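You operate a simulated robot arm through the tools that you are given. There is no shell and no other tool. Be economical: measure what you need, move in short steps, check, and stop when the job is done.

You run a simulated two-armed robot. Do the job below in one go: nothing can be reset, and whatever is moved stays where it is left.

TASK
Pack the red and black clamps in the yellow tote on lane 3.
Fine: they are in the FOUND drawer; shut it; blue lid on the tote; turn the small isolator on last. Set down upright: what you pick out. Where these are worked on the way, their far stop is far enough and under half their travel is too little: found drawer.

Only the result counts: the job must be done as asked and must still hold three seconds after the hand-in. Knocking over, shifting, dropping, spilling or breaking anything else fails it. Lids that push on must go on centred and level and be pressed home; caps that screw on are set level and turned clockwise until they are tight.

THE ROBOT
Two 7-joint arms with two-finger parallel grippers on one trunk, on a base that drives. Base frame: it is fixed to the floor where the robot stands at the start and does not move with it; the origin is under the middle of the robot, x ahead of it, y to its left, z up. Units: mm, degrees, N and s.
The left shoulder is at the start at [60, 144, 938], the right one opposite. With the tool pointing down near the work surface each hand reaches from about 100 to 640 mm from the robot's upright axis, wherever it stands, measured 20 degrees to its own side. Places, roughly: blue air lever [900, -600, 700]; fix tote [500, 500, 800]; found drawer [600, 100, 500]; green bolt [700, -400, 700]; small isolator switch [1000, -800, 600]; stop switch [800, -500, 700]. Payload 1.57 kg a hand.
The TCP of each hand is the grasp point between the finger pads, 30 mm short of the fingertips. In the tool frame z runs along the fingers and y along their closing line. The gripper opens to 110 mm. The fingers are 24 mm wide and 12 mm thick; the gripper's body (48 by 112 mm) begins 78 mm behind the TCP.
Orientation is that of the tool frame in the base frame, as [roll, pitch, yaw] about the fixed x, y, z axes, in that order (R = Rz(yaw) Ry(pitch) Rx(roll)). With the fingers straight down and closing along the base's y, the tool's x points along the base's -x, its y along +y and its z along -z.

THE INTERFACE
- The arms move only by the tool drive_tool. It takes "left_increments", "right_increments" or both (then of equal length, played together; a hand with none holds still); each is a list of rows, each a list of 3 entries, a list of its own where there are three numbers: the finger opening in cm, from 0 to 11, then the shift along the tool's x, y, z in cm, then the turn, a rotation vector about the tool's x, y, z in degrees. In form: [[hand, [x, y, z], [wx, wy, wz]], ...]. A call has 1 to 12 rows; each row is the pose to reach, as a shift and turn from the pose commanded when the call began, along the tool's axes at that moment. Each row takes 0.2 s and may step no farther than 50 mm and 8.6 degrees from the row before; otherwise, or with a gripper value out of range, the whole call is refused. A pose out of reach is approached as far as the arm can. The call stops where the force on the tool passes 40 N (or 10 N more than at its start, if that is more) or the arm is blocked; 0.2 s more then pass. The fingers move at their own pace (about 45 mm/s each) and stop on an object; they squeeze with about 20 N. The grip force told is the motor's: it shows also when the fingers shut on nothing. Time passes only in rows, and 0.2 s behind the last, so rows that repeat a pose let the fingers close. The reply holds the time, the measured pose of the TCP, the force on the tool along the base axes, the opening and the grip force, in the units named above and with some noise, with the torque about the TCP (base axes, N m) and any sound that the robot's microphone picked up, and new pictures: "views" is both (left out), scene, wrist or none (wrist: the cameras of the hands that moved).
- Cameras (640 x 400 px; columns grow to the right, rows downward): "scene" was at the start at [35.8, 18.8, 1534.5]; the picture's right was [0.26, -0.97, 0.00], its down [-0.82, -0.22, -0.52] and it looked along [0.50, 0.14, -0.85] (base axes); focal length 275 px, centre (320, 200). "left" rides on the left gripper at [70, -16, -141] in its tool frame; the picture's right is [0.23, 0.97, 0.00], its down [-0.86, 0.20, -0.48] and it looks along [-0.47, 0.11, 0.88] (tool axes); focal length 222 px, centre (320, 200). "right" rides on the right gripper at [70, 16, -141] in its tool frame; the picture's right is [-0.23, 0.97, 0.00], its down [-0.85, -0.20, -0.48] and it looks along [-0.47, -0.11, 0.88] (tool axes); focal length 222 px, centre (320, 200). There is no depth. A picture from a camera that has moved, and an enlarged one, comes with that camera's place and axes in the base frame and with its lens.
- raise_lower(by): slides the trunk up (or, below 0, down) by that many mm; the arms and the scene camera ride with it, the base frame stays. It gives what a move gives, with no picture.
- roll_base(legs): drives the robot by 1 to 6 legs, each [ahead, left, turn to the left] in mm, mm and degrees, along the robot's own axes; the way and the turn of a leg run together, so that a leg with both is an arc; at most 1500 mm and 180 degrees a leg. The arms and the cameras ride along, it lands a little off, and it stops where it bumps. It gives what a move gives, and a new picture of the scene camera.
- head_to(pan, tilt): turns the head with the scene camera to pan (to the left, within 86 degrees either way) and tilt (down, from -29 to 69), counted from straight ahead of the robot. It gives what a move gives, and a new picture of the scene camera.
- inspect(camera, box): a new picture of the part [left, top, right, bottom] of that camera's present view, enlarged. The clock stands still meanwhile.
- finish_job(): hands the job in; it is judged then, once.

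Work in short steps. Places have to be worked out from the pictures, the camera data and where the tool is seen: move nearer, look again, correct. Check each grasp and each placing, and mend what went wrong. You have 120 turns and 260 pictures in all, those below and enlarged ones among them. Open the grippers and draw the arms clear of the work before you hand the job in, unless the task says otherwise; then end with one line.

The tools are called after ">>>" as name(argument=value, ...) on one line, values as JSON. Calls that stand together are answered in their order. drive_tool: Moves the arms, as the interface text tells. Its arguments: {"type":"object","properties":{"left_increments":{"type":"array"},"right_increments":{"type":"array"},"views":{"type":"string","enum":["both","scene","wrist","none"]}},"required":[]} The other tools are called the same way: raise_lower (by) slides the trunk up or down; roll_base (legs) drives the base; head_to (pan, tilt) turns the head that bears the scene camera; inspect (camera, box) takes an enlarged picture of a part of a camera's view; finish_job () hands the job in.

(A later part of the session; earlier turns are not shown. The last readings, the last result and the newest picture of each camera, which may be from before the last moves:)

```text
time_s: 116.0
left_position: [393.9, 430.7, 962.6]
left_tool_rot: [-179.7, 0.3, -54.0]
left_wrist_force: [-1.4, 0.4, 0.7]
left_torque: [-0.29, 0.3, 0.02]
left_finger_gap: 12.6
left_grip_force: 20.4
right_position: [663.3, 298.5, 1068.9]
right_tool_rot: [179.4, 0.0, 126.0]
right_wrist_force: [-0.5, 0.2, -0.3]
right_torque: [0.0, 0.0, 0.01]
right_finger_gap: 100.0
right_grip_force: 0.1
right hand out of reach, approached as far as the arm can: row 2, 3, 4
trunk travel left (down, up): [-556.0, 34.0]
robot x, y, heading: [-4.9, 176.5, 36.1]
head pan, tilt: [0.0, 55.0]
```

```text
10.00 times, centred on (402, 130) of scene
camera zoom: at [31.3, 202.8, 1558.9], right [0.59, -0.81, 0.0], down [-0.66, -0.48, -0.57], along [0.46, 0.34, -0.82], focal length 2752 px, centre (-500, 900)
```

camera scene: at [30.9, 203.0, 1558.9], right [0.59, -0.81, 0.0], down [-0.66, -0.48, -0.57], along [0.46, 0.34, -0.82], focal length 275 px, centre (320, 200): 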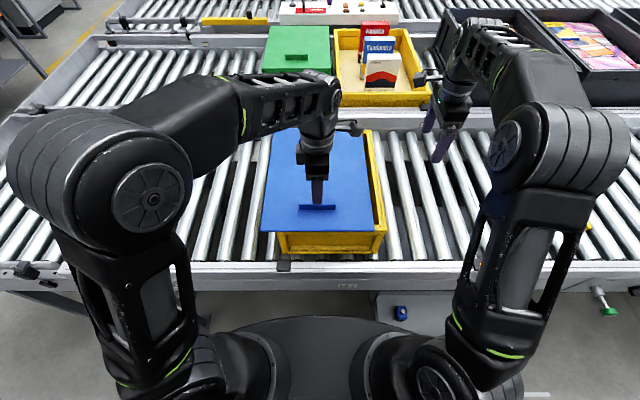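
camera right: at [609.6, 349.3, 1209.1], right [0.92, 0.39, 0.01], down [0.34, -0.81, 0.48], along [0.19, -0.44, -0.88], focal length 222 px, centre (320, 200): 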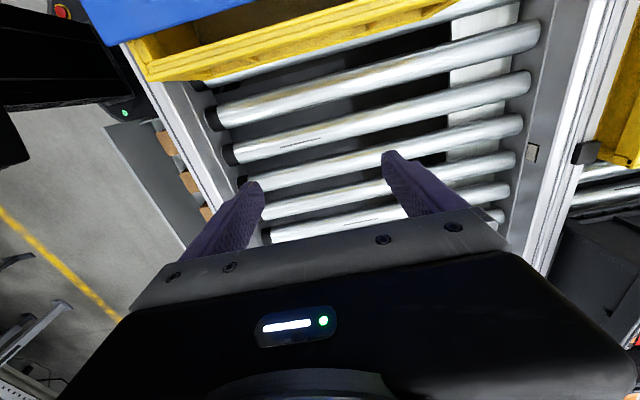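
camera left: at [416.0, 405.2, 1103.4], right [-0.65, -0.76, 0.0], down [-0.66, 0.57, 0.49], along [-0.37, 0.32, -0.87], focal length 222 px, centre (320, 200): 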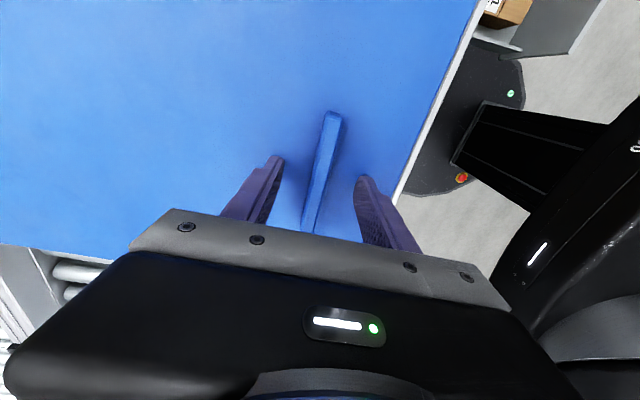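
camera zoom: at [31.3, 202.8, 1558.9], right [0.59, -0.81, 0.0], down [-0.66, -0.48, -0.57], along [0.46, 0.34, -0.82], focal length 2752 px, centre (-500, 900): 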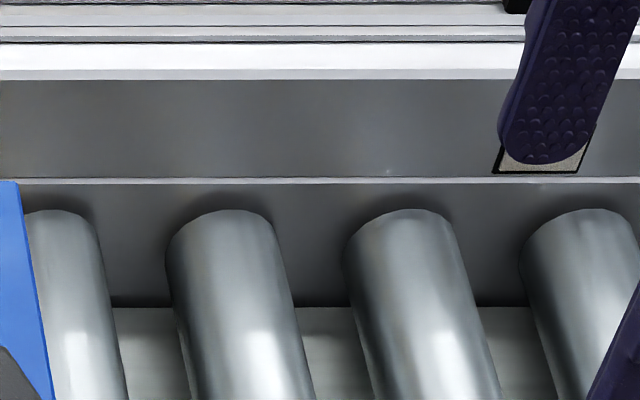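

The zoom shows the plate about 7 mm thick, its front edge slightly behind the rim's front edge. I check the front-left corner likewise.

>>> inspect(camera="scene", box=[250, 205, 314, 245])

>>> inspect(camera="scene", box=[350, 115, 414, 155])

>>> inspect(camera="right", box=[90, 0, 410, 110])

>>> inspect(camera="left", box=[0, 0, 640, 400])

```text
10.00 times, centred on (282, 225) of scene
camera zoom: at [31.3, 202.8, 1558.9], right [0.59, -0.81, 0.0], down [-0.66, -0.48, -0.57], along [0.46, 0.34, -0.82], focal length 2752 px, centre (700, -50)
```

zoom: 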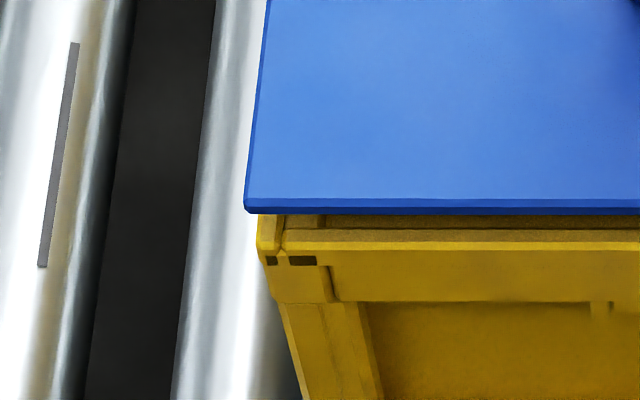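

```text
10.00 times, centred on (382, 135) of scene
camera zoom: at [31.3, 202.8, 1558.9], right [0.59, -0.81, 0.0], down [-0.66, -0.48, -0.57], along [0.46, 0.34, -0.82], focal length 2752 px, centre (-300, 850)
```

zoom: 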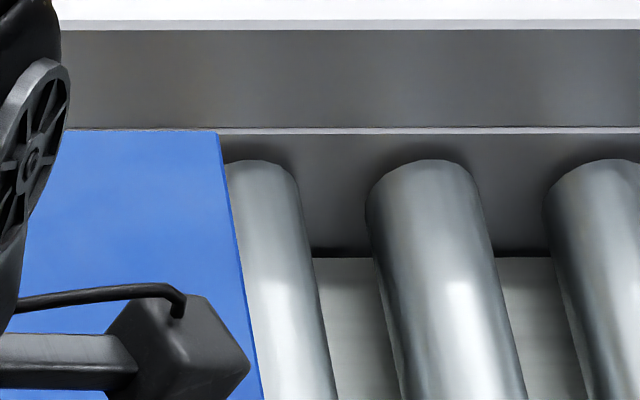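

```text
2.00 times, centred on (250, 55) of right
camera zoom: at [634.7, 365.2, 1208.6], right [0.92, 0.39, 0.01], down [0.34, -0.81, 0.48], along [0.19, -0.44, -0.88], focal length 444 px, centre (460, 490)
```

zoom: 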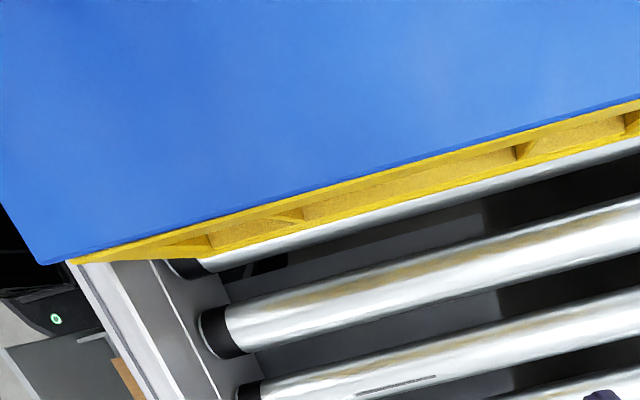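

```text
1.00 times, centred on (320, 200) of left (not enlarged: the box is as wide or as high as the picture)
camera zoom: at [448.4, 383.7, 1102.6], right [-0.65, -0.76, -0.01], down [-0.67, 0.57, 0.48], along [-0.36, 0.32, -0.88], focal length 222 px, centre (320, 200)
```

zoom: 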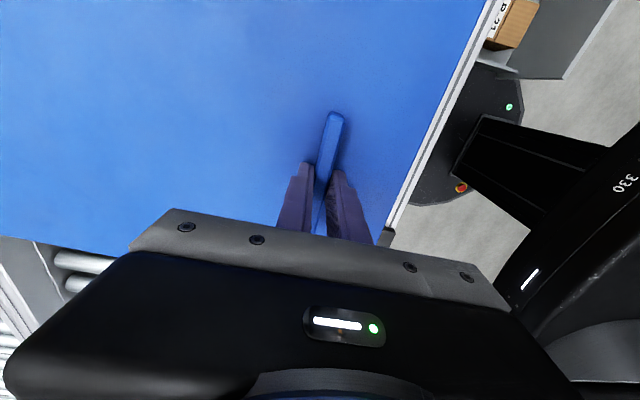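

D is centred within about 1 mm, N within about 3 mm, no visible yaw. The lid has a plug underneath (about 12 mm). I lower the handle gently to see whether it drops in.

>>> drive_tool(left_increments=[[0.5, [0, 0, 0.3], [0, 0, 0]], [0.5, [0, 0, 0.5], [0, 0, 0]], [0.5, [0, 0, 0.7], [0, 0, 0]], [0.5, [0, 0, 0.9], [0, 0, 0]]], views="none")

>>> inspect(camera="scene", box=[250, 205, 314, 245])

```text
time_s: 117.0
left_position: [394.2, 430.4, 951.6]
left_tool_rot: [-179.8, 0.2, -54.1]
left_wrist_force: [0.4, 0.4, -0.3]
left_torque: [-0.29, 0.31, 0.06]
left_finger_gap: 11.8
left_grip_force: 20.1
right_position: [663.6, 298.6, 1067.3]
right_tool_rot: [179.3, 0.1, 125.9]
right_wrist_force: [-0.2, -0.3, -0.5]
right_torque: [-0.01, -0.02, -0.01]
right_finger_gap: 99.7
right_grip_force: 0.2
trunk travel left (down, up): [-556.0, 34.0]
robot x, y, heading: [1.3, 179.7, 36.2]
head pan, tilt: [0.0, 55.0]
```

```text
10.00 times, centred on (282, 225) of scene
camera zoom: at [31.6, 203.0, 1558.9], right [0.59, -0.81, 0.0], down [-0.66, -0.48, -0.57], along [0.46, 0.34, -0.82], focal length 2752 px, centre (700, -50)
```

zoom: 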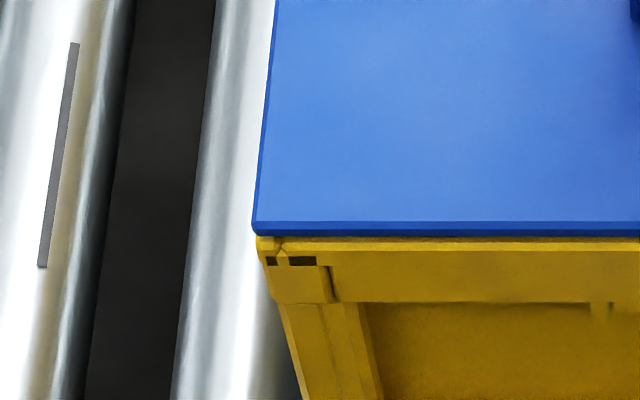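

It is dropping in with no resistance: the front plug is entering. I go on down until it seats.

>>> drive_tool(left_increments=[[0.5, [0, 0, 0.2], [0, 0, 0]], [0.5, [0, 0, 0.4], [0, 0, 0]], [0.5, [0, 0, 0.6], [0, 0, 0]], [0.5, [0, 0, 0.6], [0, 0, 0]]], views="none")

>>> inspect(camera="scene", box=[250, 205, 314, 245])

>>> inspect(camera="right", box=[90, 0, 430, 110])

```text
time_s: 118.0
left_position: [395.0, 431.3, 947.2]
left_tool_rot: [-179.5, 0.1, -54.0]
left_wrist_force: [1.3, 1.2, 18.1]
left_torque: [-0.27, 0.38, -0.01]
left_finger_gap: 12.1
left_grip_force: 20.0
right_position: [663.6, 298.8, 1069.3]
right_tool_rot: [179.3, 0.1, 126.0]
right_wrist_force: [-0.1, 0.0, -0.1]
right_torque: [0.02, 0.01, -0.01]
right_finger_gap: 100.1
right_grip_force: 0.0
trunk travel left (down, up): [-556.0, 34.0]
robot x, y, heading: [-0.7, 177.5, 36.2]
head pan, tilt: [0.0, 55.0]
```

```text
10.00 times, centred on (282, 225) of scene
camera zoom: at [30.2, 202.3, 1559.1], right [0.59, -0.81, 0.0], down [-0.66, -0.48, -0.57], along [0.46, 0.34, -0.82], focal length 2752 px, centre (700, -50)
```

zoom: 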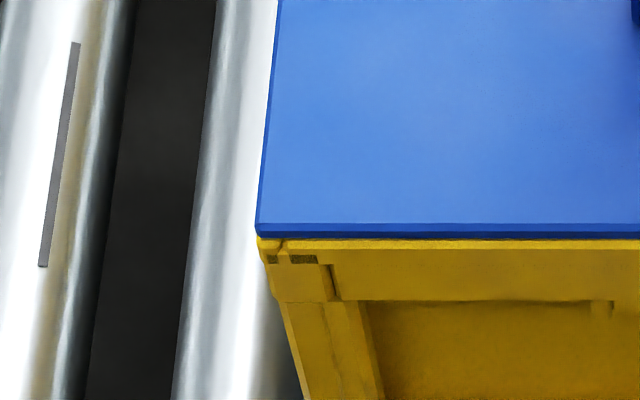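

```text
1.88 times, centred on (260, 55) of right
camera zoom: at [633.8, 364.8, 1209.3], right [0.92, 0.39, 0.01], down [0.34, -0.81, 0.48], along [0.2, -0.44, -0.88], focal length 418 px, centre (433, 473)
```

zoom: 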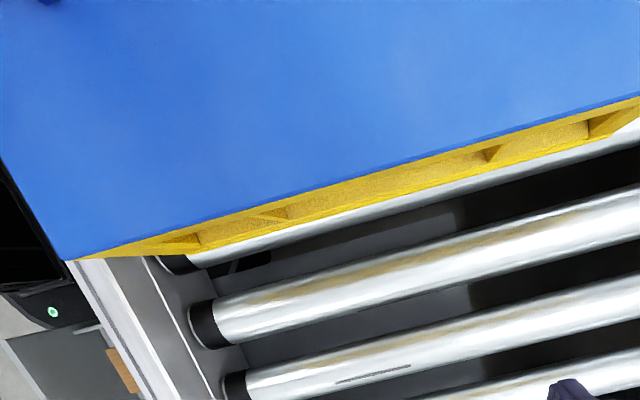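

The front is seated at the rim (18 N back). I release the handle, rise, close the fingers and press at several points. First release and raise.

>>> drive_tool(left_increments=[[0.5, [0, 0, 0.3], [0, 0, 0]], [3, [0, 0, 0], [0, 0, 0]], [6, [0, 0, -0.4], [0, 0, 0]], [6, [0, 0, -0.4], [0, 0, 0]], [6, [0, 0, -3], [0, 0, 0]], [4, [0, 0, -6], [0, 0, 0]], [2, [0, 0, -8], [0, 0, 0]], [0, [0, 0, -8], [0, 0, 0]], [0, [0, 0, -8], [0, 0, 0]]], views="scene")

>>> inspect(camera="scene", box=[230, 110, 420, 270])

```text
time_s: 120.0
left_position: [396.1, 430.7, 1026.2]
left_tool_rot: [-179.6, 0.2, -54.0]
left_wrist_force: [0.1, 0.5, 0.0]
left_torque: [0.01, -0.01, -0.01]
left_finger_gap: 0.0
left_grip_force: 13.4
right_position: [664.4, 299.8, 1068.4]
right_tool_rot: [179.4, 0.1, 125.9]
right_wrist_force: [-0.3, 0.4, 0.0]
right_torque: [0.03, -0.01, -0.02]
right_finger_gap: 100.2
right_grip_force: 0.0
trunk travel left (down, up): [-556.0, 34.0]
robot x, y, heading: [-3.0, 175.7, 36.1]
head pan, tilt: [0.0, 55.0]
camera scene: at [31.2, 202.7, 1558.9], right [0.59, -0.81, 0.0], down [-0.66, -0.48, -0.57], along [0.46, 0.34, -0.82], focal length 275 px, centre (320, 200)
```

scene: 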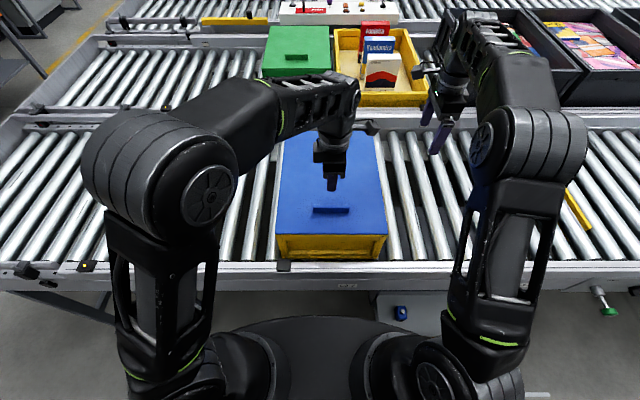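

```text
2.50 times, centred on (325, 190) of scene
camera zoom: at [31.2, 202.7, 1558.9], right [0.59, -0.81, 0.0], down [-0.66, -0.48, -0.57], along [0.46, 0.34, -0.82], focal length 688 px, centre (308, 225)
```

zoom: 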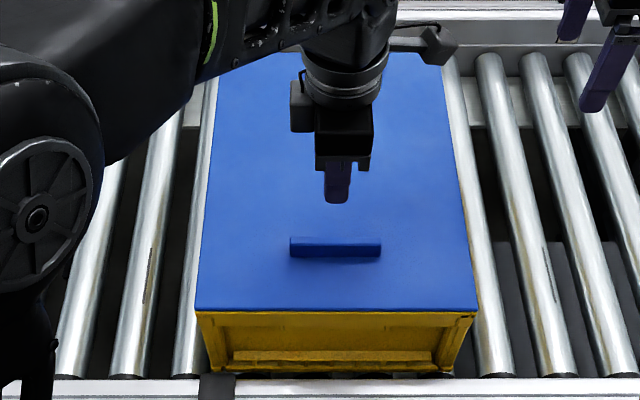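

Lid and tote seem to have come some millimetres towards me together on release. I zoom in at the corners to check that the lid is still seated.

>>> inspect(camera="scene", box=[260, 215, 324, 255])

>>> inspect(camera="scene", box=[340, 215, 404, 255])

>>> inspect(camera="right", box=[0, 0, 640, 400])

```text
10.00 times, centred on (292, 235) of scene
camera zoom: at [31.2, 202.7, 1558.9], right [0.59, -0.81, 0.0], down [-0.66, -0.48, -0.57], along [0.46, 0.34, -0.82], focal length 2752 px, centre (600, -150)
```

zoom: 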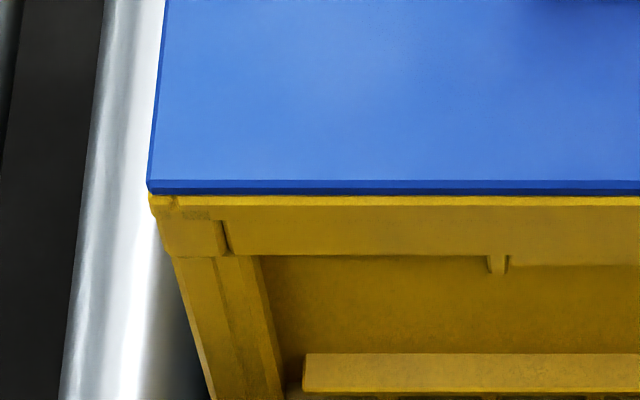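

```text
10.00 times, centred on (372, 235) of scene
camera zoom: at [31.2, 202.7, 1558.9], right [0.59, -0.81, 0.0], down [-0.66, -0.48, -0.57], along [0.46, 0.34, -0.82], focal length 2752 px, centre (-200, -150)
```

zoom: 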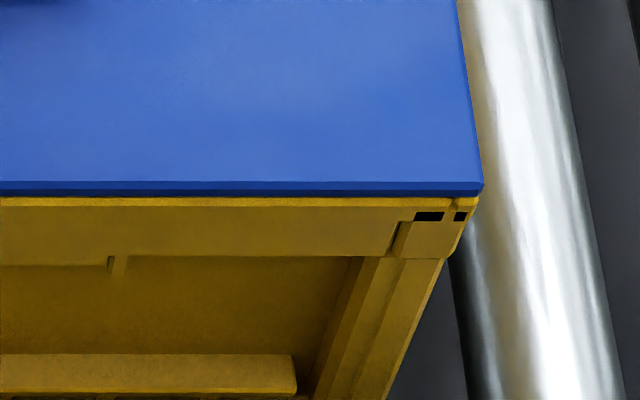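

```text
1.00 times, centred on (320, 200) of right (not enlarged: the box is as wide or as high as the picture)
camera zoom: at [634.6, 365.1, 1208.7], right [0.92, 0.39, 0.01], down [0.34, -0.81, 0.48], along [0.19, -0.44, -0.88], focal length 222 px, centre (320, 200)
```

zoom: 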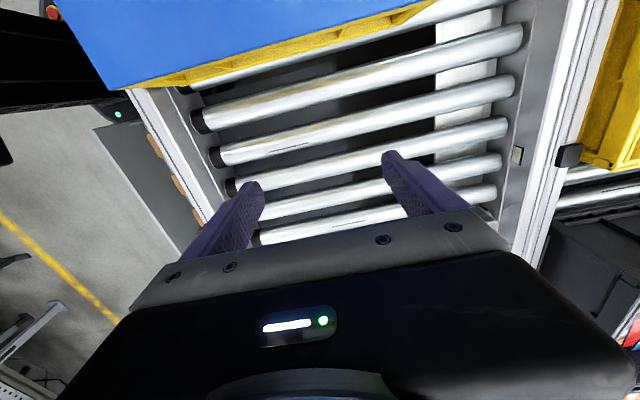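

The lid's front edge now sits flush on the rim, centred left and right. I press further back with the closed left fingers, as far in as I can reach.

>>> drive_tool(left_increments=[[0, [0, -4, 0], [0, 0, 0]], [0, [0, -8, 0], [0, 0, 0]], [0, [0, -12, 0], [0, 0, 0]], [0, [0, -15, 2], [0, 0, 0]], [0, [0, -15, 5], [0, 0, 0]], [0, [0, -15, 7], [0, 0, 0]], [0, [0, -15, 7.6], [0, 0, 0]], [0, [0, -15, 8.0], [0, 0, 0]], [0, [0, -15, 8.4], [0, 0, 0]], [0, [0, -15, 8.8], [0, 0, 0]], [0, [0, -15, 9.2], [0, 0, 0]]], views="scene")

```text
time_s: 122.3
left_position: [519.1, 520.6, 946.8]
left_tool_rot: [-178.8, -0.3, -54.0]
left_wrist_force: [-2.7, -0.4, 18.1]
left_torque: [0.04, 0.24, -0.01]
left_finger_gap: 0.0
left_grip_force: 20.4
right_position: [664.6, 299.2, 1067.2]
right_tool_rot: [179.4, 0.1, 126.0]
right_wrist_force: [0.3, 0.1, 0.4]
right_torque: [-0.02, 0.03, 0.01]
right_finger_gap: 99.9
right_grip_force: 0.0
trunk travel left (down, up): [-556.0, 34.0]
robot x, y, heading: [-2.6, 173.7, 36.3]
head pan, tilt: [0.0, 55.0]
stopped in row 11 (left hand): the force on the tool passed its limit at 44 N (the readings are from after the stop); the commanded pose is now the measured one
camera scene: at [31.0, 202.5, 1558.8], right [0.59, -0.81, 0.0], down [-0.66, -0.48, -0.57], along [0.46, 0.34, -0.82], focal length 275 px, centre (320, 200)
```

scene: 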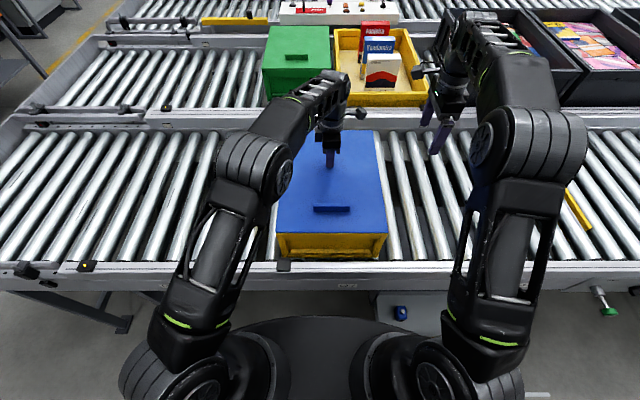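

Contact at z≈917 with 44 N well behind centre: level with the front (≈915). I press once more at the left and the right side.

>>> drive_tool(left_increments=[[0, [0, 0, -2], [0, 0, 0]], [0, [-5, 0, -2], [0, 0, 0]], [0, [-9.5, 0, -2], [0, 0, 0]], [0, [-9.5, 0, -0.6], [0, 0, 0]], [0, [-9.5, 0, 0], [0, 0, 0]], [0, [-9.5, 0, 0.4], [0, 0, 0]], [0, [-9.5, 0, 0.8], [0, 0, 0]], [0, [-9.5, 0, 1.2], [0, 0, 0]]], views="none")

>>> drive_tool(left_increments=[[0, [0, 0, -2], [0, 0, 0]], [0, [5, 0, -2], [0, 0, 0]], [0, [10, 0, -2], [0, 0, 0]], [0, [15, 0, -2], [0, 0, 0]], [0, [19, 0, -2], [0, 0, 0]], [0, [19, 0, -0.6], [0, 0, 0]], [0, [19, 0, 0], [0, 0, 0]], [0, [19, 0, 0.4], [0, 0, 0]], [0, [19, 0, 0.8], [0, 0, 0]], [0, [19, 0, 1.2], [0, 0, 0]]], views="none")

```text
time_s: 123.8
left_position: [465.7, 599.8, 946.6]
left_tool_rot: [-178.2, -0.2, -54.0]
left_wrist_force: [-2.2, -0.2, 18.2]
left_torque: [-0.04, 0.24, -0.05]
left_finger_gap: 0.1
left_grip_force: 20.1
right_position: [663.8, 298.6, 1067.6]
right_tool_rot: [179.4, 0.2, 126.0]
right_wrist_force: [0.3, 0.1, -0.7]
right_torque: [-0.02, 0.06, 0.01]
right_finger_gap: 99.9
right_grip_force: 0.0
trunk travel left (down, up): [-556.0, 34.0]
robot x, y, heading: [-3.0, 179.9, 36.1]
head pan, tilt: [0.0, 55.0]
stopped in row 7 (left hand): the force on the tool passed its limit at 44 N (the readings are from after the stop); the commanded pose is now the measured one
```

```text
time_s: 126.0
left_position: [567.6, 438.2, 947.0]
left_tool_rot: [-177.6, -0.6, -54.0]
left_wrist_force: [1.2, -3.2, 40.7]
left_torque: [0.09, 0.35, 0.14]
left_finger_gap: 0.1
left_grip_force: 20.0
left hand out of reach, approached as far as the arm can: row 5, 6, 7, 8, 9, 10
right_position: [661.7, 296.6, 1069.6]
right_tool_rot: [179.2, 0.1, 126.0]
right_wrist_force: [0.2, -0.5, 0.1]
right_torque: [0.0, 0.03, 0.0]
right_finger_gap: 99.8
right_grip_force: 0.0
trunk travel left (down, up): [-556.0, 34.0]
robot x, y, heading: [-6.3, 174.6, 36.0]
head pan, tilt: [0.0, 55.0]
```

All three points are level at z≈917: the lid is home. I raise the left hand and back the robot away.

>>> drive_tool(left_increments=[[0, [0, 0, -3], [0, 0, 0]], [2, [0, 0, -7], [0, 0, 0]], [4, [-3, 3, -10], [0, 0, 0]], [6, [-6, 6, -10], [0, 0, 0]], [6, [-9, 9, -10], [0, 0, 0]], [6, [-12, 12, -10], [0, 0, 0]], [6, [-15, 15, -10], [0, 0, 0]]], right_increments=[[10, [0, 0, 0], [0, 0, 0]], [10, [0, -2, 0], [0, 0, 0]], [10, [0, -6, 0], [0, 0, 0]], [10, [0, -10, 0], [0, 0, 0]], [10, [0, -14, 0], [0, 0, 0]], [10, [0, -18, 0], [0, 0, 0]], [10, [0, -22, 0], [0, 0, 0]]], views="none")

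>>> inspect(camera="scene", box=[230, 110, 420, 270])

>>> roll_base(legs=[[-330, 0, 0], [0, -400, 0]])

```text
refused: row 3 steps farther than a row can; nothing moved
```

```text
2.50 times, centred on (325, 190) of scene
camera zoom: at [27.7, 200.5, 1559.9], right [0.59, -0.81, 0.0], down [-0.66, -0.48, -0.58], along [0.47, 0.34, -0.82], focal length 688 px, centre (308, 225)
```

zoom: 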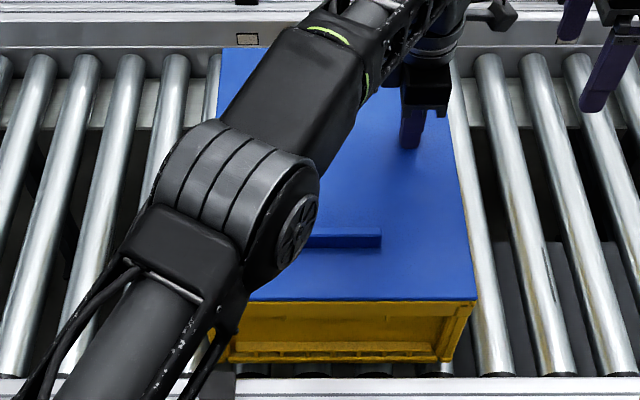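

```text
time_s: 126.7
left_position: [567.6, 437.8, 948.8]
left_tool_rot: [-177.2, -0.9, -54.0]
left_wrist_force: [-1.7, -0.1, 1.3]
left_torque: [-0.03, 0.06, -0.02]
left_finger_gap: 0.0
left_grip_force: 20.2
right_position: [659.6, 294.0, 1068.1]
right_tool_rot: [179.4, 0.1, 125.9]
right_wrist_force: [0.3, -0.4, 0.3]
right_torque: [-0.01, -0.01, -0.01]
right_finger_gap: 99.9
right_grip_force: 0.1
trunk travel left (down, up): [-556.0, 34.0]
robot x, y, heading: [-8.1, 171.5, 35.8]
head pan, tilt: [0.0, 55.0]
stopped in leg 1: the force on the tool passed its limit at 53 N (the readings are from after the stop); the commanded pose is now the measured one
camera scene: at [26.6, 199.3, 1558.6], right [0.59, -0.81, 0.0], down [-0.66, -0.48, -0.57], along [0.46, 0.34, -0.82], focal length 275 px, centre (320, 200)
```

scene: 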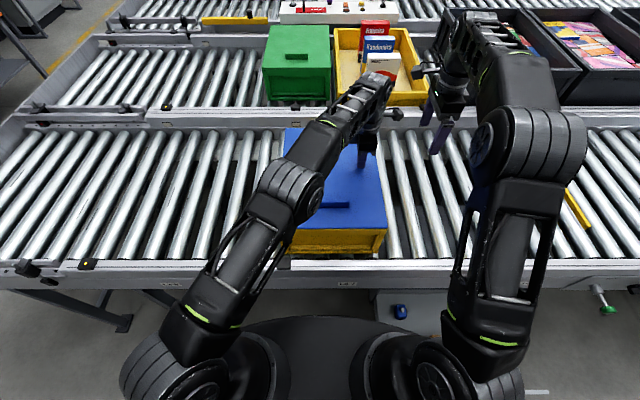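

The lift was refused (step too long) and the base drive was stopped at once by the force guard, after a few mm. I lift the left hand now in valid steps.

>>> drive_tool(left_increments=[[0, [0, 0, -3], [0, 0, 0]], [2, [0, 0, -7], [0, 0, 0]], [4, [-2, 2, -10], [0, 0, 0]], [6, [-5, 5, -10], [0, 0, 0]], [6, [-8, 8, -10], [0, 0, 0]], [6, [-11, 11, -10], [0, 0, 0]], [6, [-14, 14, -10], [0, 0, 0]]], right_increments=[[10, [0, 0, 0], [0, 0, 0]], [10, [0, -2, 0], [0, 0, 0]], [10, [0, -6, 0], [0, 0, 0]], [10, [0, -10, 0], [0, 0, 0]], [10, [0, -14, 0], [0, 0, 0]], [10, [0, -18, 0], [0, 0, 0]], [10, [0, -22, 0], [0, 0, 0]]], views="none")

>>> inspect(camera="scene", box=[230, 110, 420, 270])

>>> inspect(camera="scene", box=[250, 205, 314, 245])

```text
time_s: 128.3
left_position: [367.1, 464.3, 1039.8]
left_tool_rot: [-177.1, -0.9, -54.1]
left_wrist_force: [-0.5, -0.2, 0.2]
left_torque: [0.0, -0.02, -0.02]
left_finger_gap: 60.0
left_grip_force: 0.0
left hand out of reach, approached as far as the arm can: row 1, 2, 3
right_position: [478.4, 166.4, 1066.6]
right_tool_rot: [179.4, 0.0, 126.0]
right_wrist_force: [0.1, 0.0, 0.4]
right_torque: [0.04, -0.03, -0.04]
right_finger_gap: 99.8
right_grip_force: 0.0
trunk travel left (down, up): [-556.0, 34.0]
robot x, y, heading: [-6.8, 176.3, 36.6]
head pan, tilt: [0.0, 55.0]
```

```text
2.50 times, centred on (325, 190) of scene
camera zoom: at [24.7, 198.7, 1559.0], right [0.59, -0.81, 0.0], down [-0.66, -0.48, -0.57], along [0.46, 0.34, -0.82], focal length 688 px, centre (308, 225)
```

zoom: 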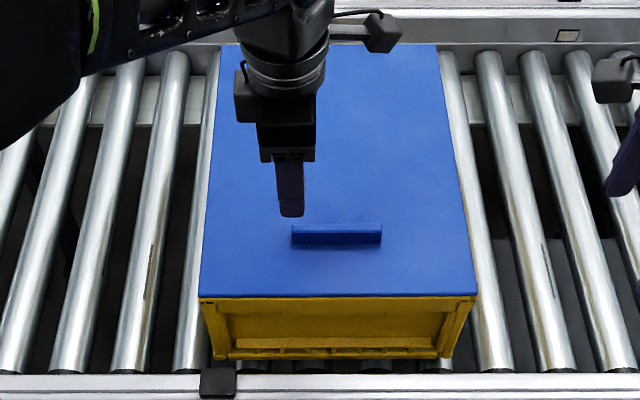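

```text
10.00 times, centred on (282, 225) of scene
camera zoom: at [24.7, 198.7, 1559.0], right [0.59, -0.81, 0.0], down [-0.66, -0.48, -0.57], along [0.46, 0.34, -0.82], focal length 2752 px, centre (700, -50)
```

zoom: 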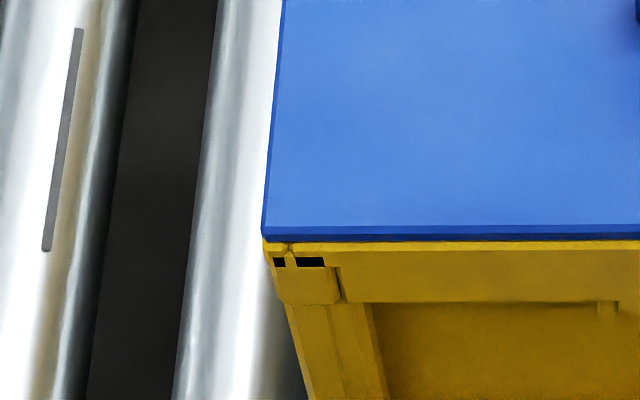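

The tote is closed, lid flush and level, clamps inside. Now I back off and drive right, in front of the drawer.

>>> roll_base(legs=[[-285, 0, 0], [0, -390, 0]])

```text
time_s: 132.3
left_position: [376.2, -11.9, 1039.4]
left_tool_rot: [-177.2, -0.8, -54.1]
left_wrist_force: [0.6, -0.2, -0.1]
left_torque: [-0.01, 0.01, 0.01]
left_finger_gap: 59.9
left_grip_force: 0.0
right_position: [487.7, -312.1, 1066.2]
right_tool_rot: [179.4, 0.2, 125.9]
right_wrist_force: [0.5, 0.2, 0.4]
right_torque: [0.02, 0.02, -0.03]
right_finger_gap: 100.0
right_grip_force: 0.1
trunk travel left (down, up): [-556.0, 34.0]
robot x, y, heading: [2.4, -300.4, 36.3]
head pan, tilt: [0.0, 55.0]
camera scene: at [34.1, -278.8, 1558.9], right [0.59, -0.81, 0.0], down [-0.66, -0.48, -0.57], along [0.46, 0.34, -0.82], focal length 275 px, centre (320, 200)
```

scene: 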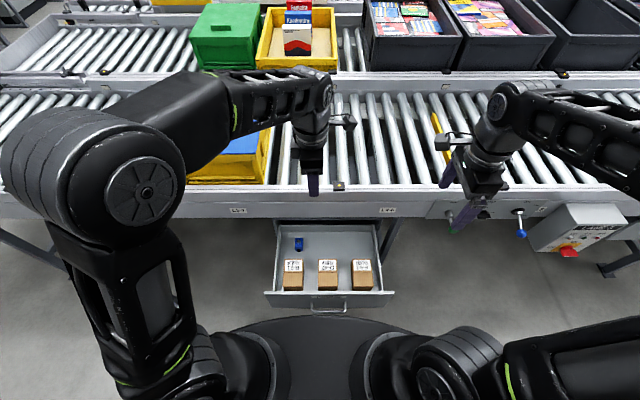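

I turn the right hand back to closing along the rail with fingers shut, and take the left hand aside.

>>> drive_tool(right_increments=[[6, [0, 0, 0], [0, 0, -8.18]], [4, [0, 0, 0], [0, 0, -16.36]], [2, [0, 0, 0], [0, 0, -24.54]], [0, [0, 0, 0], [0, 0, -32.7]], [0, [0, 0, 0], [0, 0, -40.9]], [0, [0, 0, 0], [0, 0, -49.1]], [0, [0, 0, 0], [0, 0, -57.3]], [0, [0, 0, 0], [0, 0, -65.4]], [0, [0, 0, 0], [0, 0, -73.6]], [0, [0, 0, 0], [0, 0, -81.8]], [0, [0, 0, 0], [0, 0, -90]], [0, [0, 0, 0], [0, 0, -90]]], left_increments=[[6, [-2, 0.7, 0], [0, 0, 0]], [6, [-4, 1.4, 0], [0, 0, 0]], [6, [-6, 2, 0], [0, 0, 0]], [6, [-8, 3, 0], [0, 0, 0]], [6, [-10, 4, 0], [0, 0, 0]], [6, [-13, 5, 0], [0, 0, 0]], [6, [-16, 6, 0], [0, 0, 0]], [6, [-19, 7, 0], [0, 0, 0]], [6, [-22, 8, 0], [0, 0, 0]], [6, [-25, 9, 0], [0, 0, 0]], [6, [-28, 10, 0], [0, 0, 0]], [6, [-28, 10, 0], [0, 0, 0]]], views="none")

>>> raise_lower(by=-220)

>>> head_to(pan=0, tilt=60)

```text
time_s: 134.9
left_position: [131.2, 156.5, 1031.2]
left_tool_rot: [-177.1, -0.8, -54.2]
left_wrist_force: [-0.3, 0.9, 0.0]
left_torque: [-0.03, 0.0, 0.03]
left_finger_gap: 60.0
left_grip_force: 0.0
right_position: [487.3, -312.1, 1065.1]
right_tool_rot: [-179.9, 0.7, -144.0]
right_wrist_force: [0.6, -0.3, 0.1]
right_torque: [-0.01, -0.01, 0.0]
right_finger_gap: 0.3
right_grip_force: 20.2
trunk travel left (down, up): [-556.0, 34.0]
robot x, y, heading: [-3.0, -304.8, 36.2]
head pan, tilt: [0.0, 55.0]
```

```text
time_s: 137.2
left_position: [130.9, 157.7, 810.9]
left_tool_rot: [-177.2, -0.9, -54.1]
left_wrist_force: [0.5, 0.3, 0.0]
left_torque: [-0.02, 0.02, 0.02]
left_finger_gap: 60.0
left_grip_force: 0.1
right_position: [486.4, -312.1, 845.5]
right_tool_rot: [-179.9, 0.6, -144.1]
right_wrist_force: [0.8, -0.4, -0.6]
right_torque: [-0.01, 0.03, 0.01]
right_finger_gap: 0.0
right_grip_force: 19.9
trunk travel left (down, up): [-336.0, 254.0]
robot x, y, heading: [0.2, -304.6, 35.9]
head pan, tilt: [0.0, 55.0]
```

```text
time_s: 137.9
left_position: [130.8, 157.9, 810.1]
left_tool_rot: [-177.3, -0.9, -54.1]
left_wrist_force: [0.2, 0.2, -1.1]
left_torque: [0.02, 0.0, 0.02]
left_finger_gap: 60.1
left_grip_force: 0.0
right_position: [487.0, -312.2, 844.9]
right_tool_rot: [-179.9, 0.6, -144.2]
right_wrist_force: [0.5, 0.3, 0.3]
right_torque: [0.01, -0.02, 0.01]
right_finger_gap: 0.0
right_grip_force: 20.1
trunk travel left (down, up): [-336.0, 254.0]
robot x, y, heading: [-1.4, -300.2, 36.4]
head pan, tilt: [0.0, 60.0]
camera scene: at [29.0, -281.2, 1332.9], right [0.59, -0.81, 0.0], down [-0.7, -0.51, -0.5], along [0.4, 0.29, -0.87], focal length 275 px, centre (320, 200)
```

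scene: 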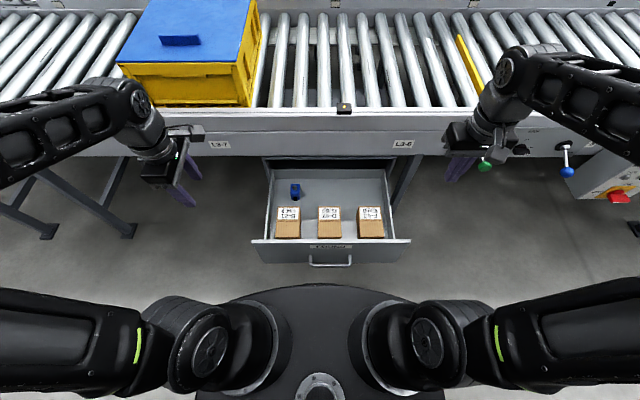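

I back off 60 mm more for room between me and the handle.

>>> roll_base(legs=[[-60, 0, 0]])

```text
time_s: 138.8
left_position: [83.6, 121.5, 810.8]
left_tool_rot: [-177.0, -0.9, -54.1]
left_wrist_force: [0.1, 0.1, 0.3]
left_torque: [0.01, -0.03, 0.01]
left_finger_gap: 59.7
left_grip_force: 0.1
right_position: [440.5, -346.7, 844.8]
right_tool_rot: [-179.9, 0.7, -144.1]
right_wrist_force: [-0.1, -0.3, -0.3]
right_torque: [0.05, -0.01, -0.01]
right_finger_gap: 0.0
right_grip_force: 19.6
trunk travel left (down, up): [-336.0, 254.0]
robot x, y, heading: [-49.5, -335.7, 36.0]
head pan, tilt: [0.0, 60.0]
camera scene: at [-19.4, -316.4, 1332.9], right [0.59, -0.81, 0.0], down [-0.7, -0.51, -0.5], along [0.4, 0.29, -0.87], focal length 275 px, centre (320, 200)
```

scene: 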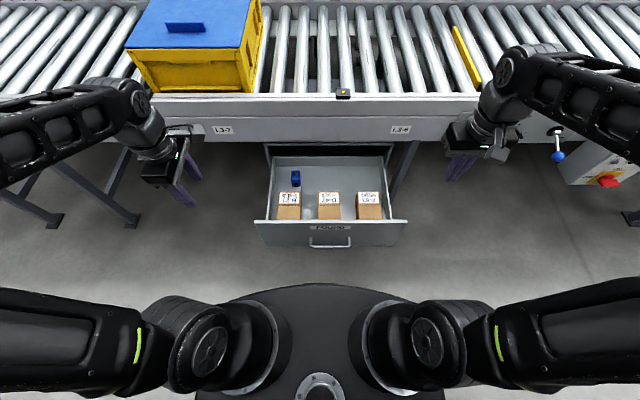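

Bar at N≈105, D≈276. I bring the closed right hand in front of it and down to bar height.

>>> drive_tool(right_increments=[[0, [1.5, 4.5, 0], [0, 0, 0]], [0, [3, 9, 0], [0, 0, 0]], [0, [4.5, 13.5, 0], [0, 0, 0]], [0, [6, 18, 0], [0, 0, 0]], [0, [7.5, 22.5, 0], [0, 0, 0]], [0, [8.8, 26.3, 2], [0, 0, 0]], [0, [8.8, 26.3, 6.5], [0, 0, 0]], [0, [8.8, 26.3, 11], [0, 0, 0]], [0, [8.8, 26.3, 15.5], [0, 0, 0]], [0, [8.8, 26.3, 20], [0, 0, 0]], [0, [8.8, 26.3, 24.5], [0, 0, 0]], [0, [8.8, 26.3, 28.5], [0, 0, 0]]], views="both")

```text
time_s: 141.4
left_position: [82.7, 122.5, 809.6]
left_tool_rot: [-177.2, -0.9, -54.2]
left_wrist_force: [0.5, -0.3, 0.3]
left_torque: [-0.04, 0.0, -0.03]
left_finger_gap: 59.7
left_grip_force: 0.1
right_position: [216.2, -183.8, 558.4]
right_tool_rot: [-179.9, 0.6, -144.1]
right_wrist_force: [0.6, 0.2, 1.1]
right_torque: [0.0, 0.03, 0.01]
right_finger_gap: 0.0
right_grip_force: 19.9
trunk travel left (down, up): [-336.0, 254.0]
robot x, y, heading: [-51.1, -342.2, 36.3]
head pan, tilt: [0.0, 60.0]
camera scene: at [-18.8, -315.7, 1332.9], right [0.59, -0.81, 0.0], down [-0.7, -0.51, -0.5], along [0.4, 0.29, -0.87], focal length 275 px, centre (320, 200)
camera right: at [149.2, -210.8, 698.2], right [-0.39, 0.92, 0.0], down [0.8, 0.34, 0.49], along [0.45, 0.19, -0.87], focal length 222 px, centre (320, 200)
```

scene: 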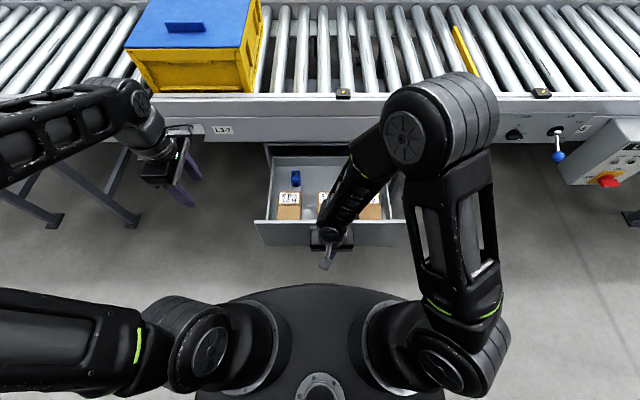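
right: 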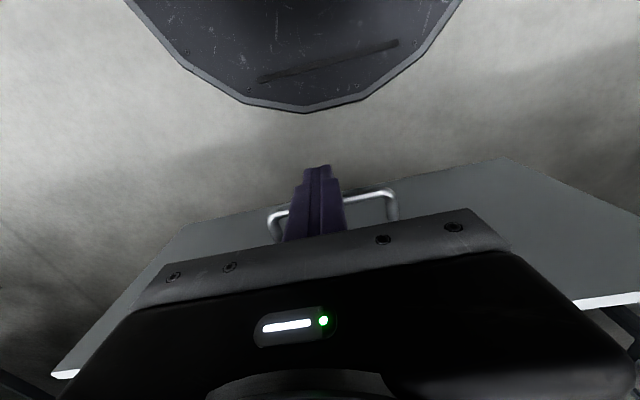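

The closed fingers are right in front of the bar. I lower to bar height and start pushing.

>>> drive_tool(right_increments=[[0, [0, 0, 3.4], [0, 0, 0]], [0, [-1.5, 0, 3.4], [0, 0, 0]], [0, [-3, 0, 3.4], [0, 0, 0]], [0, [-5, 0, 3.4], [0, 0, 0]], [0, [-7.5, 0, 3.4], [0, 0, 0]], [0, [-10, 0, 3.4], [0, 0, 0]], [0, [-12.5, 0, 3.4], [0, 0, 0]], [0, [-15, 0, 3.4], [0, 0, 0]]], views="both")

```text
time_s: 143.2
left_position: [82.7, 121.9, 809.4]
left_tool_rot: [-177.1, -1.0, -54.2]
left_wrist_force: [0.0, 0.2, -0.3]
left_torque: [0.02, 0.0, -0.01]
left_finger_gap: 60.1
left_grip_force: 0.1
right_position: [338.2, -95.1, 527.7]
right_tool_rot: [-179.8, 0.7, -144.1]
right_wrist_force: [1.2, -0.1, 0.0]
right_torque: [0.0, -0.02, -0.02]
right_finger_gap: 0.0
right_grip_force: 20.0
trunk travel left (down, up): [-336.0, 254.0]
robot x, y, heading: [-51.8, -336.3, 36.2]
head pan, tilt: [0.0, 60.0]
camera scene: at [-18.7, -315.8, 1332.8], right [0.59, -0.81, 0.0], down [-0.7, -0.51, -0.5], along [0.4, 0.29, -0.87], focal length 275 px, centre (320, 200)
camera right: at [270.2, -122.3, 666.2], right [-0.39, 0.92, 0.0], down [0.8, 0.34, 0.49], along [0.45, 0.19, -0.87], focal length 222 px, centre (320, 200)
```

scene: 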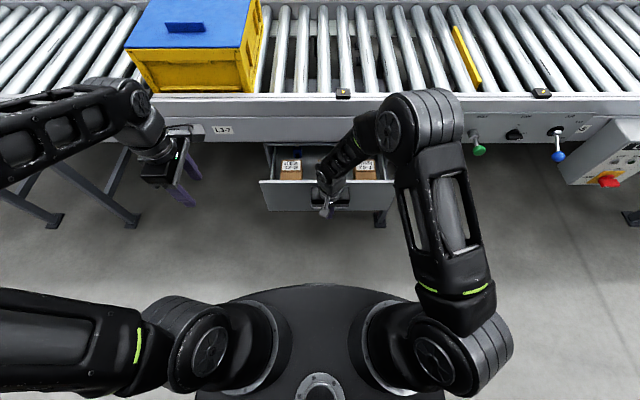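
right: 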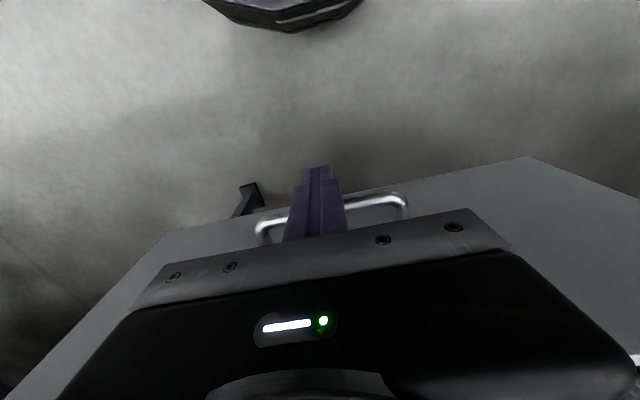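

The drawer slides in. I continue to fully shut.

>>> drive_tool(right_increments=[[0, [-2.5, 0, 0], [0, 0, 0]], [0, [-5, 0, 0], [0, 0, 0]], [0, [-7.5, 0, 0], [0, 0, 0]], [0, [-10, 0, 0], [0, 0, 0]], [0, [-12, 0, 0], [0, 0, 0]], [0, [-13.2, 0, 0], [0, 0, 0]], [0, [-14, 0, 0], [0, 0, 0]], [0, [-14.6, 0, 0], [0, 0, 0]], [0, [-15.2, 0, 0], [0, 0, 0]], [0, [-15.8, 0, 0], [0, 0, 0]]], views="both")

```text
time_s: 145.4
left_position: [82.5, 122.0, 809.9]
left_tool_rot: [-177.2, -0.8, -54.3]
left_wrist_force: [0.1, -0.2, 0.3]
left_torque: [0.01, -0.02, 0.0]
left_finger_gap: 60.0
left_grip_force: 0.0
right_position: [457.8, -8.6, 523.3]
right_tool_rot: [-179.6, -0.7, -144.1]
right_wrist_force: [-4.7, -3.1, 2.1]
right_torque: [-0.03, 0.0, -0.01]
right_finger_gap: 0.1
right_grip_force: 19.7
trunk travel left (down, up): [-336.0, 254.0]
robot x, y, heading: [-52.6, -340.2, 35.8]
head pan, tilt: [0.0, 60.0]
stopped in row 10 (right hand): the force on the tool passed its limit at 46 N (the readings are from after the stop); the commanded pose is now the measured one
camera scene: at [-19.4, -316.3, 1332.8], right [0.59, -0.81, 0.0], down [-0.7, -0.51, -0.5], along [0.4, 0.29, -0.87], focal length 275 px, centre (320, 200)
camera right: at [393.0, -33.3, 665.9], right [-0.39, 0.92, -0.01], down [0.81, 0.35, 0.47], along [0.43, 0.18, -0.88], focal length 222 px, centre (320, 200)
```

scene: 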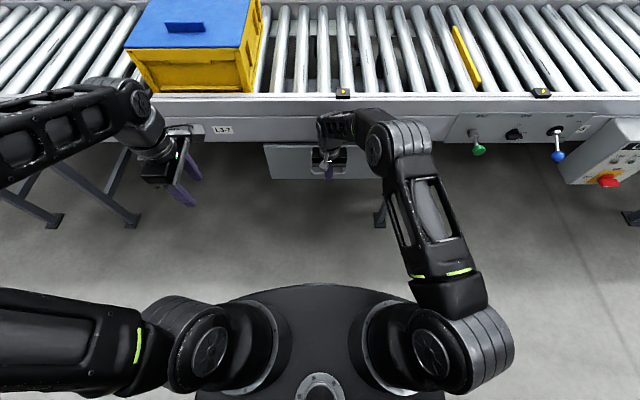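
right: 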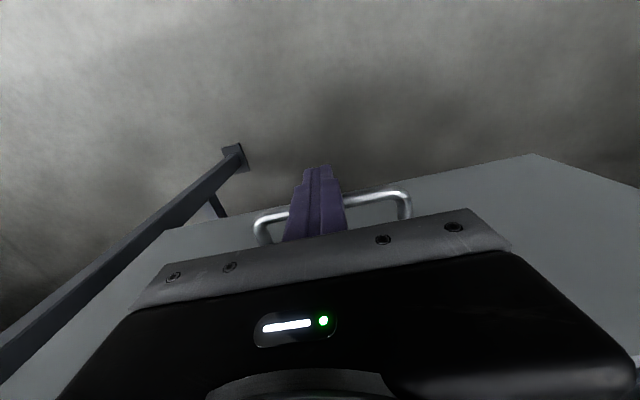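

The drawer is shut against its stop (46 N). I withdraw the hand back, up and right.

>>> drive_tool(right_increments=[[0, [2, 0, 0], [0, 0, 0]], [0, [5, 0, 0], [0, 0, 0]], [0, [8, 0, -2], [0, 0, 0]], [0, [11, 0, -5], [0, 0, 0]], [0, [13, -1, -9], [0, 0, 0]], [0, [14, -3, -13], [0, 0, 0]], [0, [14, -6, -16], [0, 0, 0]], [0, [14, -10, -18], [0, 0, 0]], [0, [14, -14, -20], [0, 0, 0]]], views="none")

>>> inspect(camera="scene", box=[220, 90, 420, 215])

>>> head_to(pan=-45, tilt=40)

```text
time_s: 147.4
left_position: [82.7, 121.3, 809.8]
left_tool_rot: [-177.3, -0.7, -54.1]
left_wrist_force: [-0.8, 1.3, -0.1]
left_torque: [-0.02, 0.02, 0.0]
left_finger_gap: 59.8
left_grip_force: 0.0
right_position: [431.1, -202.1, 727.0]
right_tool_rot: [-179.7, -0.5, -144.0]
right_wrist_force: [-0.4, 0.2, -0.4]
right_torque: [-0.03, 0.01, -0.02]
right_finger_gap: 0.0
right_grip_force: 19.7
trunk travel left (down, up): [-336.0, 254.0]
robot x, y, heading: [-49.0, -336.5, 35.7]
head pan, tilt: [0.0, 60.0]
```

```text
3.20 times, centred on (320, 152) of scene
camera zoom: at [-19.2, -316.6, 1332.8], right [0.59, -0.81, 0.0], down [-0.7, -0.51, -0.5], along [0.4, 0.29, -0.87], focal length 881 px, centre (320, 352)
```

zoom: 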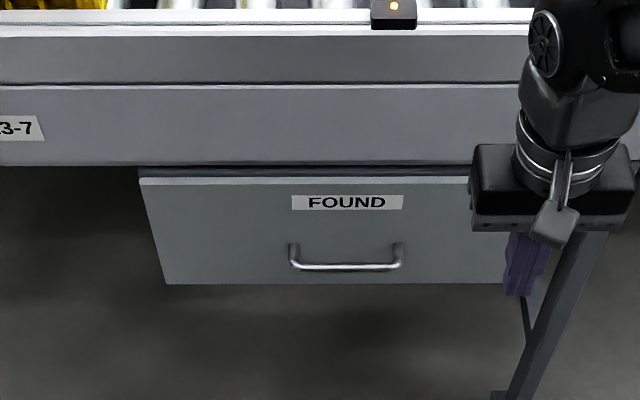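

```text
time_s: 148.5
left_position: [81.6, 121.8, 809.9]
left_tool_rot: [-177.3, -1.0, -54.2]
left_wrist_force: [-0.3, -0.1, 0.2]
left_torque: [0.0, 0.01, 0.01]
left_finger_gap: 60.1
left_grip_force: 0.0
right_position: [429.6, -201.1, 727.3]
right_tool_rot: [-179.7, -0.4, -144.1]
right_wrist_force: [0.0, 0.3, 0.1]
right_torque: [-0.02, 0.04, 0.0]
right_finger_gap: 0.0
right_grip_force: 20.3
trunk travel left (down, up): [-336.0, 254.0]
robot x, y, heading: [-47.7, -336.7, 36.1]
head pan, tilt: [-45.0, 40.0]
camera scene: at [10.9, -368.7, 1359.6], right [-0.16, -0.99, 0.0], down [-0.64, 0.1, -0.77], along [0.76, -0.12, -0.64], focal length 275 px, centre (320, 200)
```

scene: 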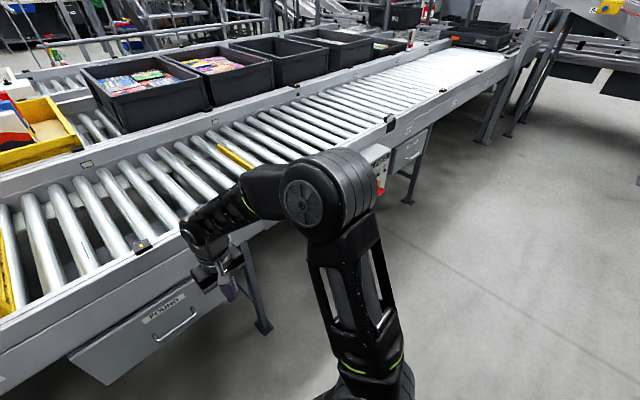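

The FOUND drawer is fully shut. Now to the controls: I drive right 800 mm and look.

>>> roll_base(legs=[[-60, -820, 0]])

>>> head_to(pan=-8, tilt=48)

```text
time_s: 152.9
left_position: [512.5, -569.8, 810.0]
left_tool_rot: [-177.2, -0.8, -54.1]
left_wrist_force: [-1.1, -0.3, -0.5]
left_torque: [-0.03, -0.05, 0.0]
left_finger_gap: 59.7
left_grip_force: 0.1
right_position: [859.5, -890.5, 726.1]
right_tool_rot: [-179.7, -0.5, -143.9]
right_wrist_force: [0.1, 0.9, -0.2]
right_torque: [0.02, 0.01, 0.0]
right_finger_gap: 0.0
right_grip_force: 20.4
trunk travel left (down, up): [-336.0, 254.0]
robot x, y, heading: [380.8, -1028.9, 36.1]
head pan, tilt: [-45.0, 40.0]
camera scene: at [442.0, -1059.9, 1359.6], right [-0.15, -0.99, 0.0], down [-0.64, 0.1, -0.77], along [0.76, -0.12, -0.64], focal length 275 px, centre (320, 200)
```

scene: 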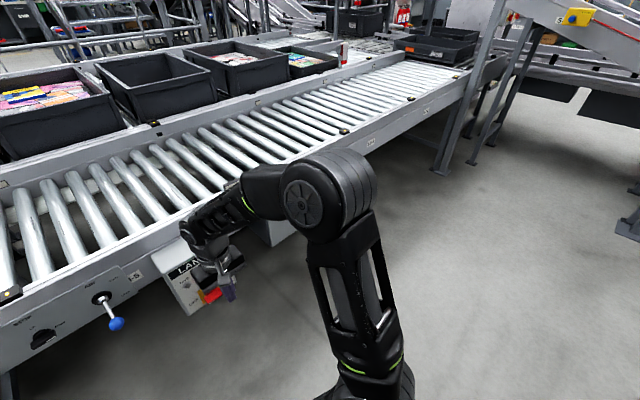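

```text
time_s: 153.9
left_position: [513.2, -568.7, 809.7]
left_tool_rot: [-177.2, -0.9, -54.1]
left_wrist_force: [0.1, 0.1, -0.7]
left_torque: [0.0, -0.04, 0.02]
left_finger_gap: 60.1
left_grip_force: 0.0
right_position: [859.1, -890.0, 727.1]
right_tool_rot: [-179.7, -0.5, -143.9]
right_wrist_force: [-0.6, 0.3, -0.3]
right_torque: [0.01, 0.02, -0.01]
right_finger_gap: 0.0
right_grip_force: 20.3
trunk travel left (down, up): [-336.0, 254.0]
robot x, y, heading: [386.6, -1029.8, 36.3]
head pan, tilt: [-8.0, 48.0]
camera scene: at [427.4, -1009.5, 1348.2], right [0.47, -0.88, 0.0], down [-0.66, -0.35, -0.67], along [0.59, 0.32, -0.74], focal length 275 px, centre (320, 200)
```

scene: 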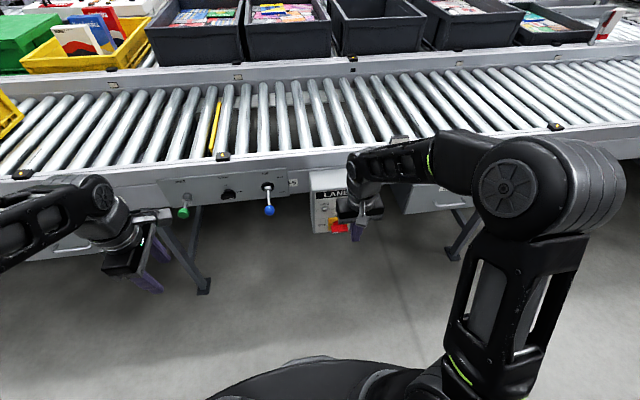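

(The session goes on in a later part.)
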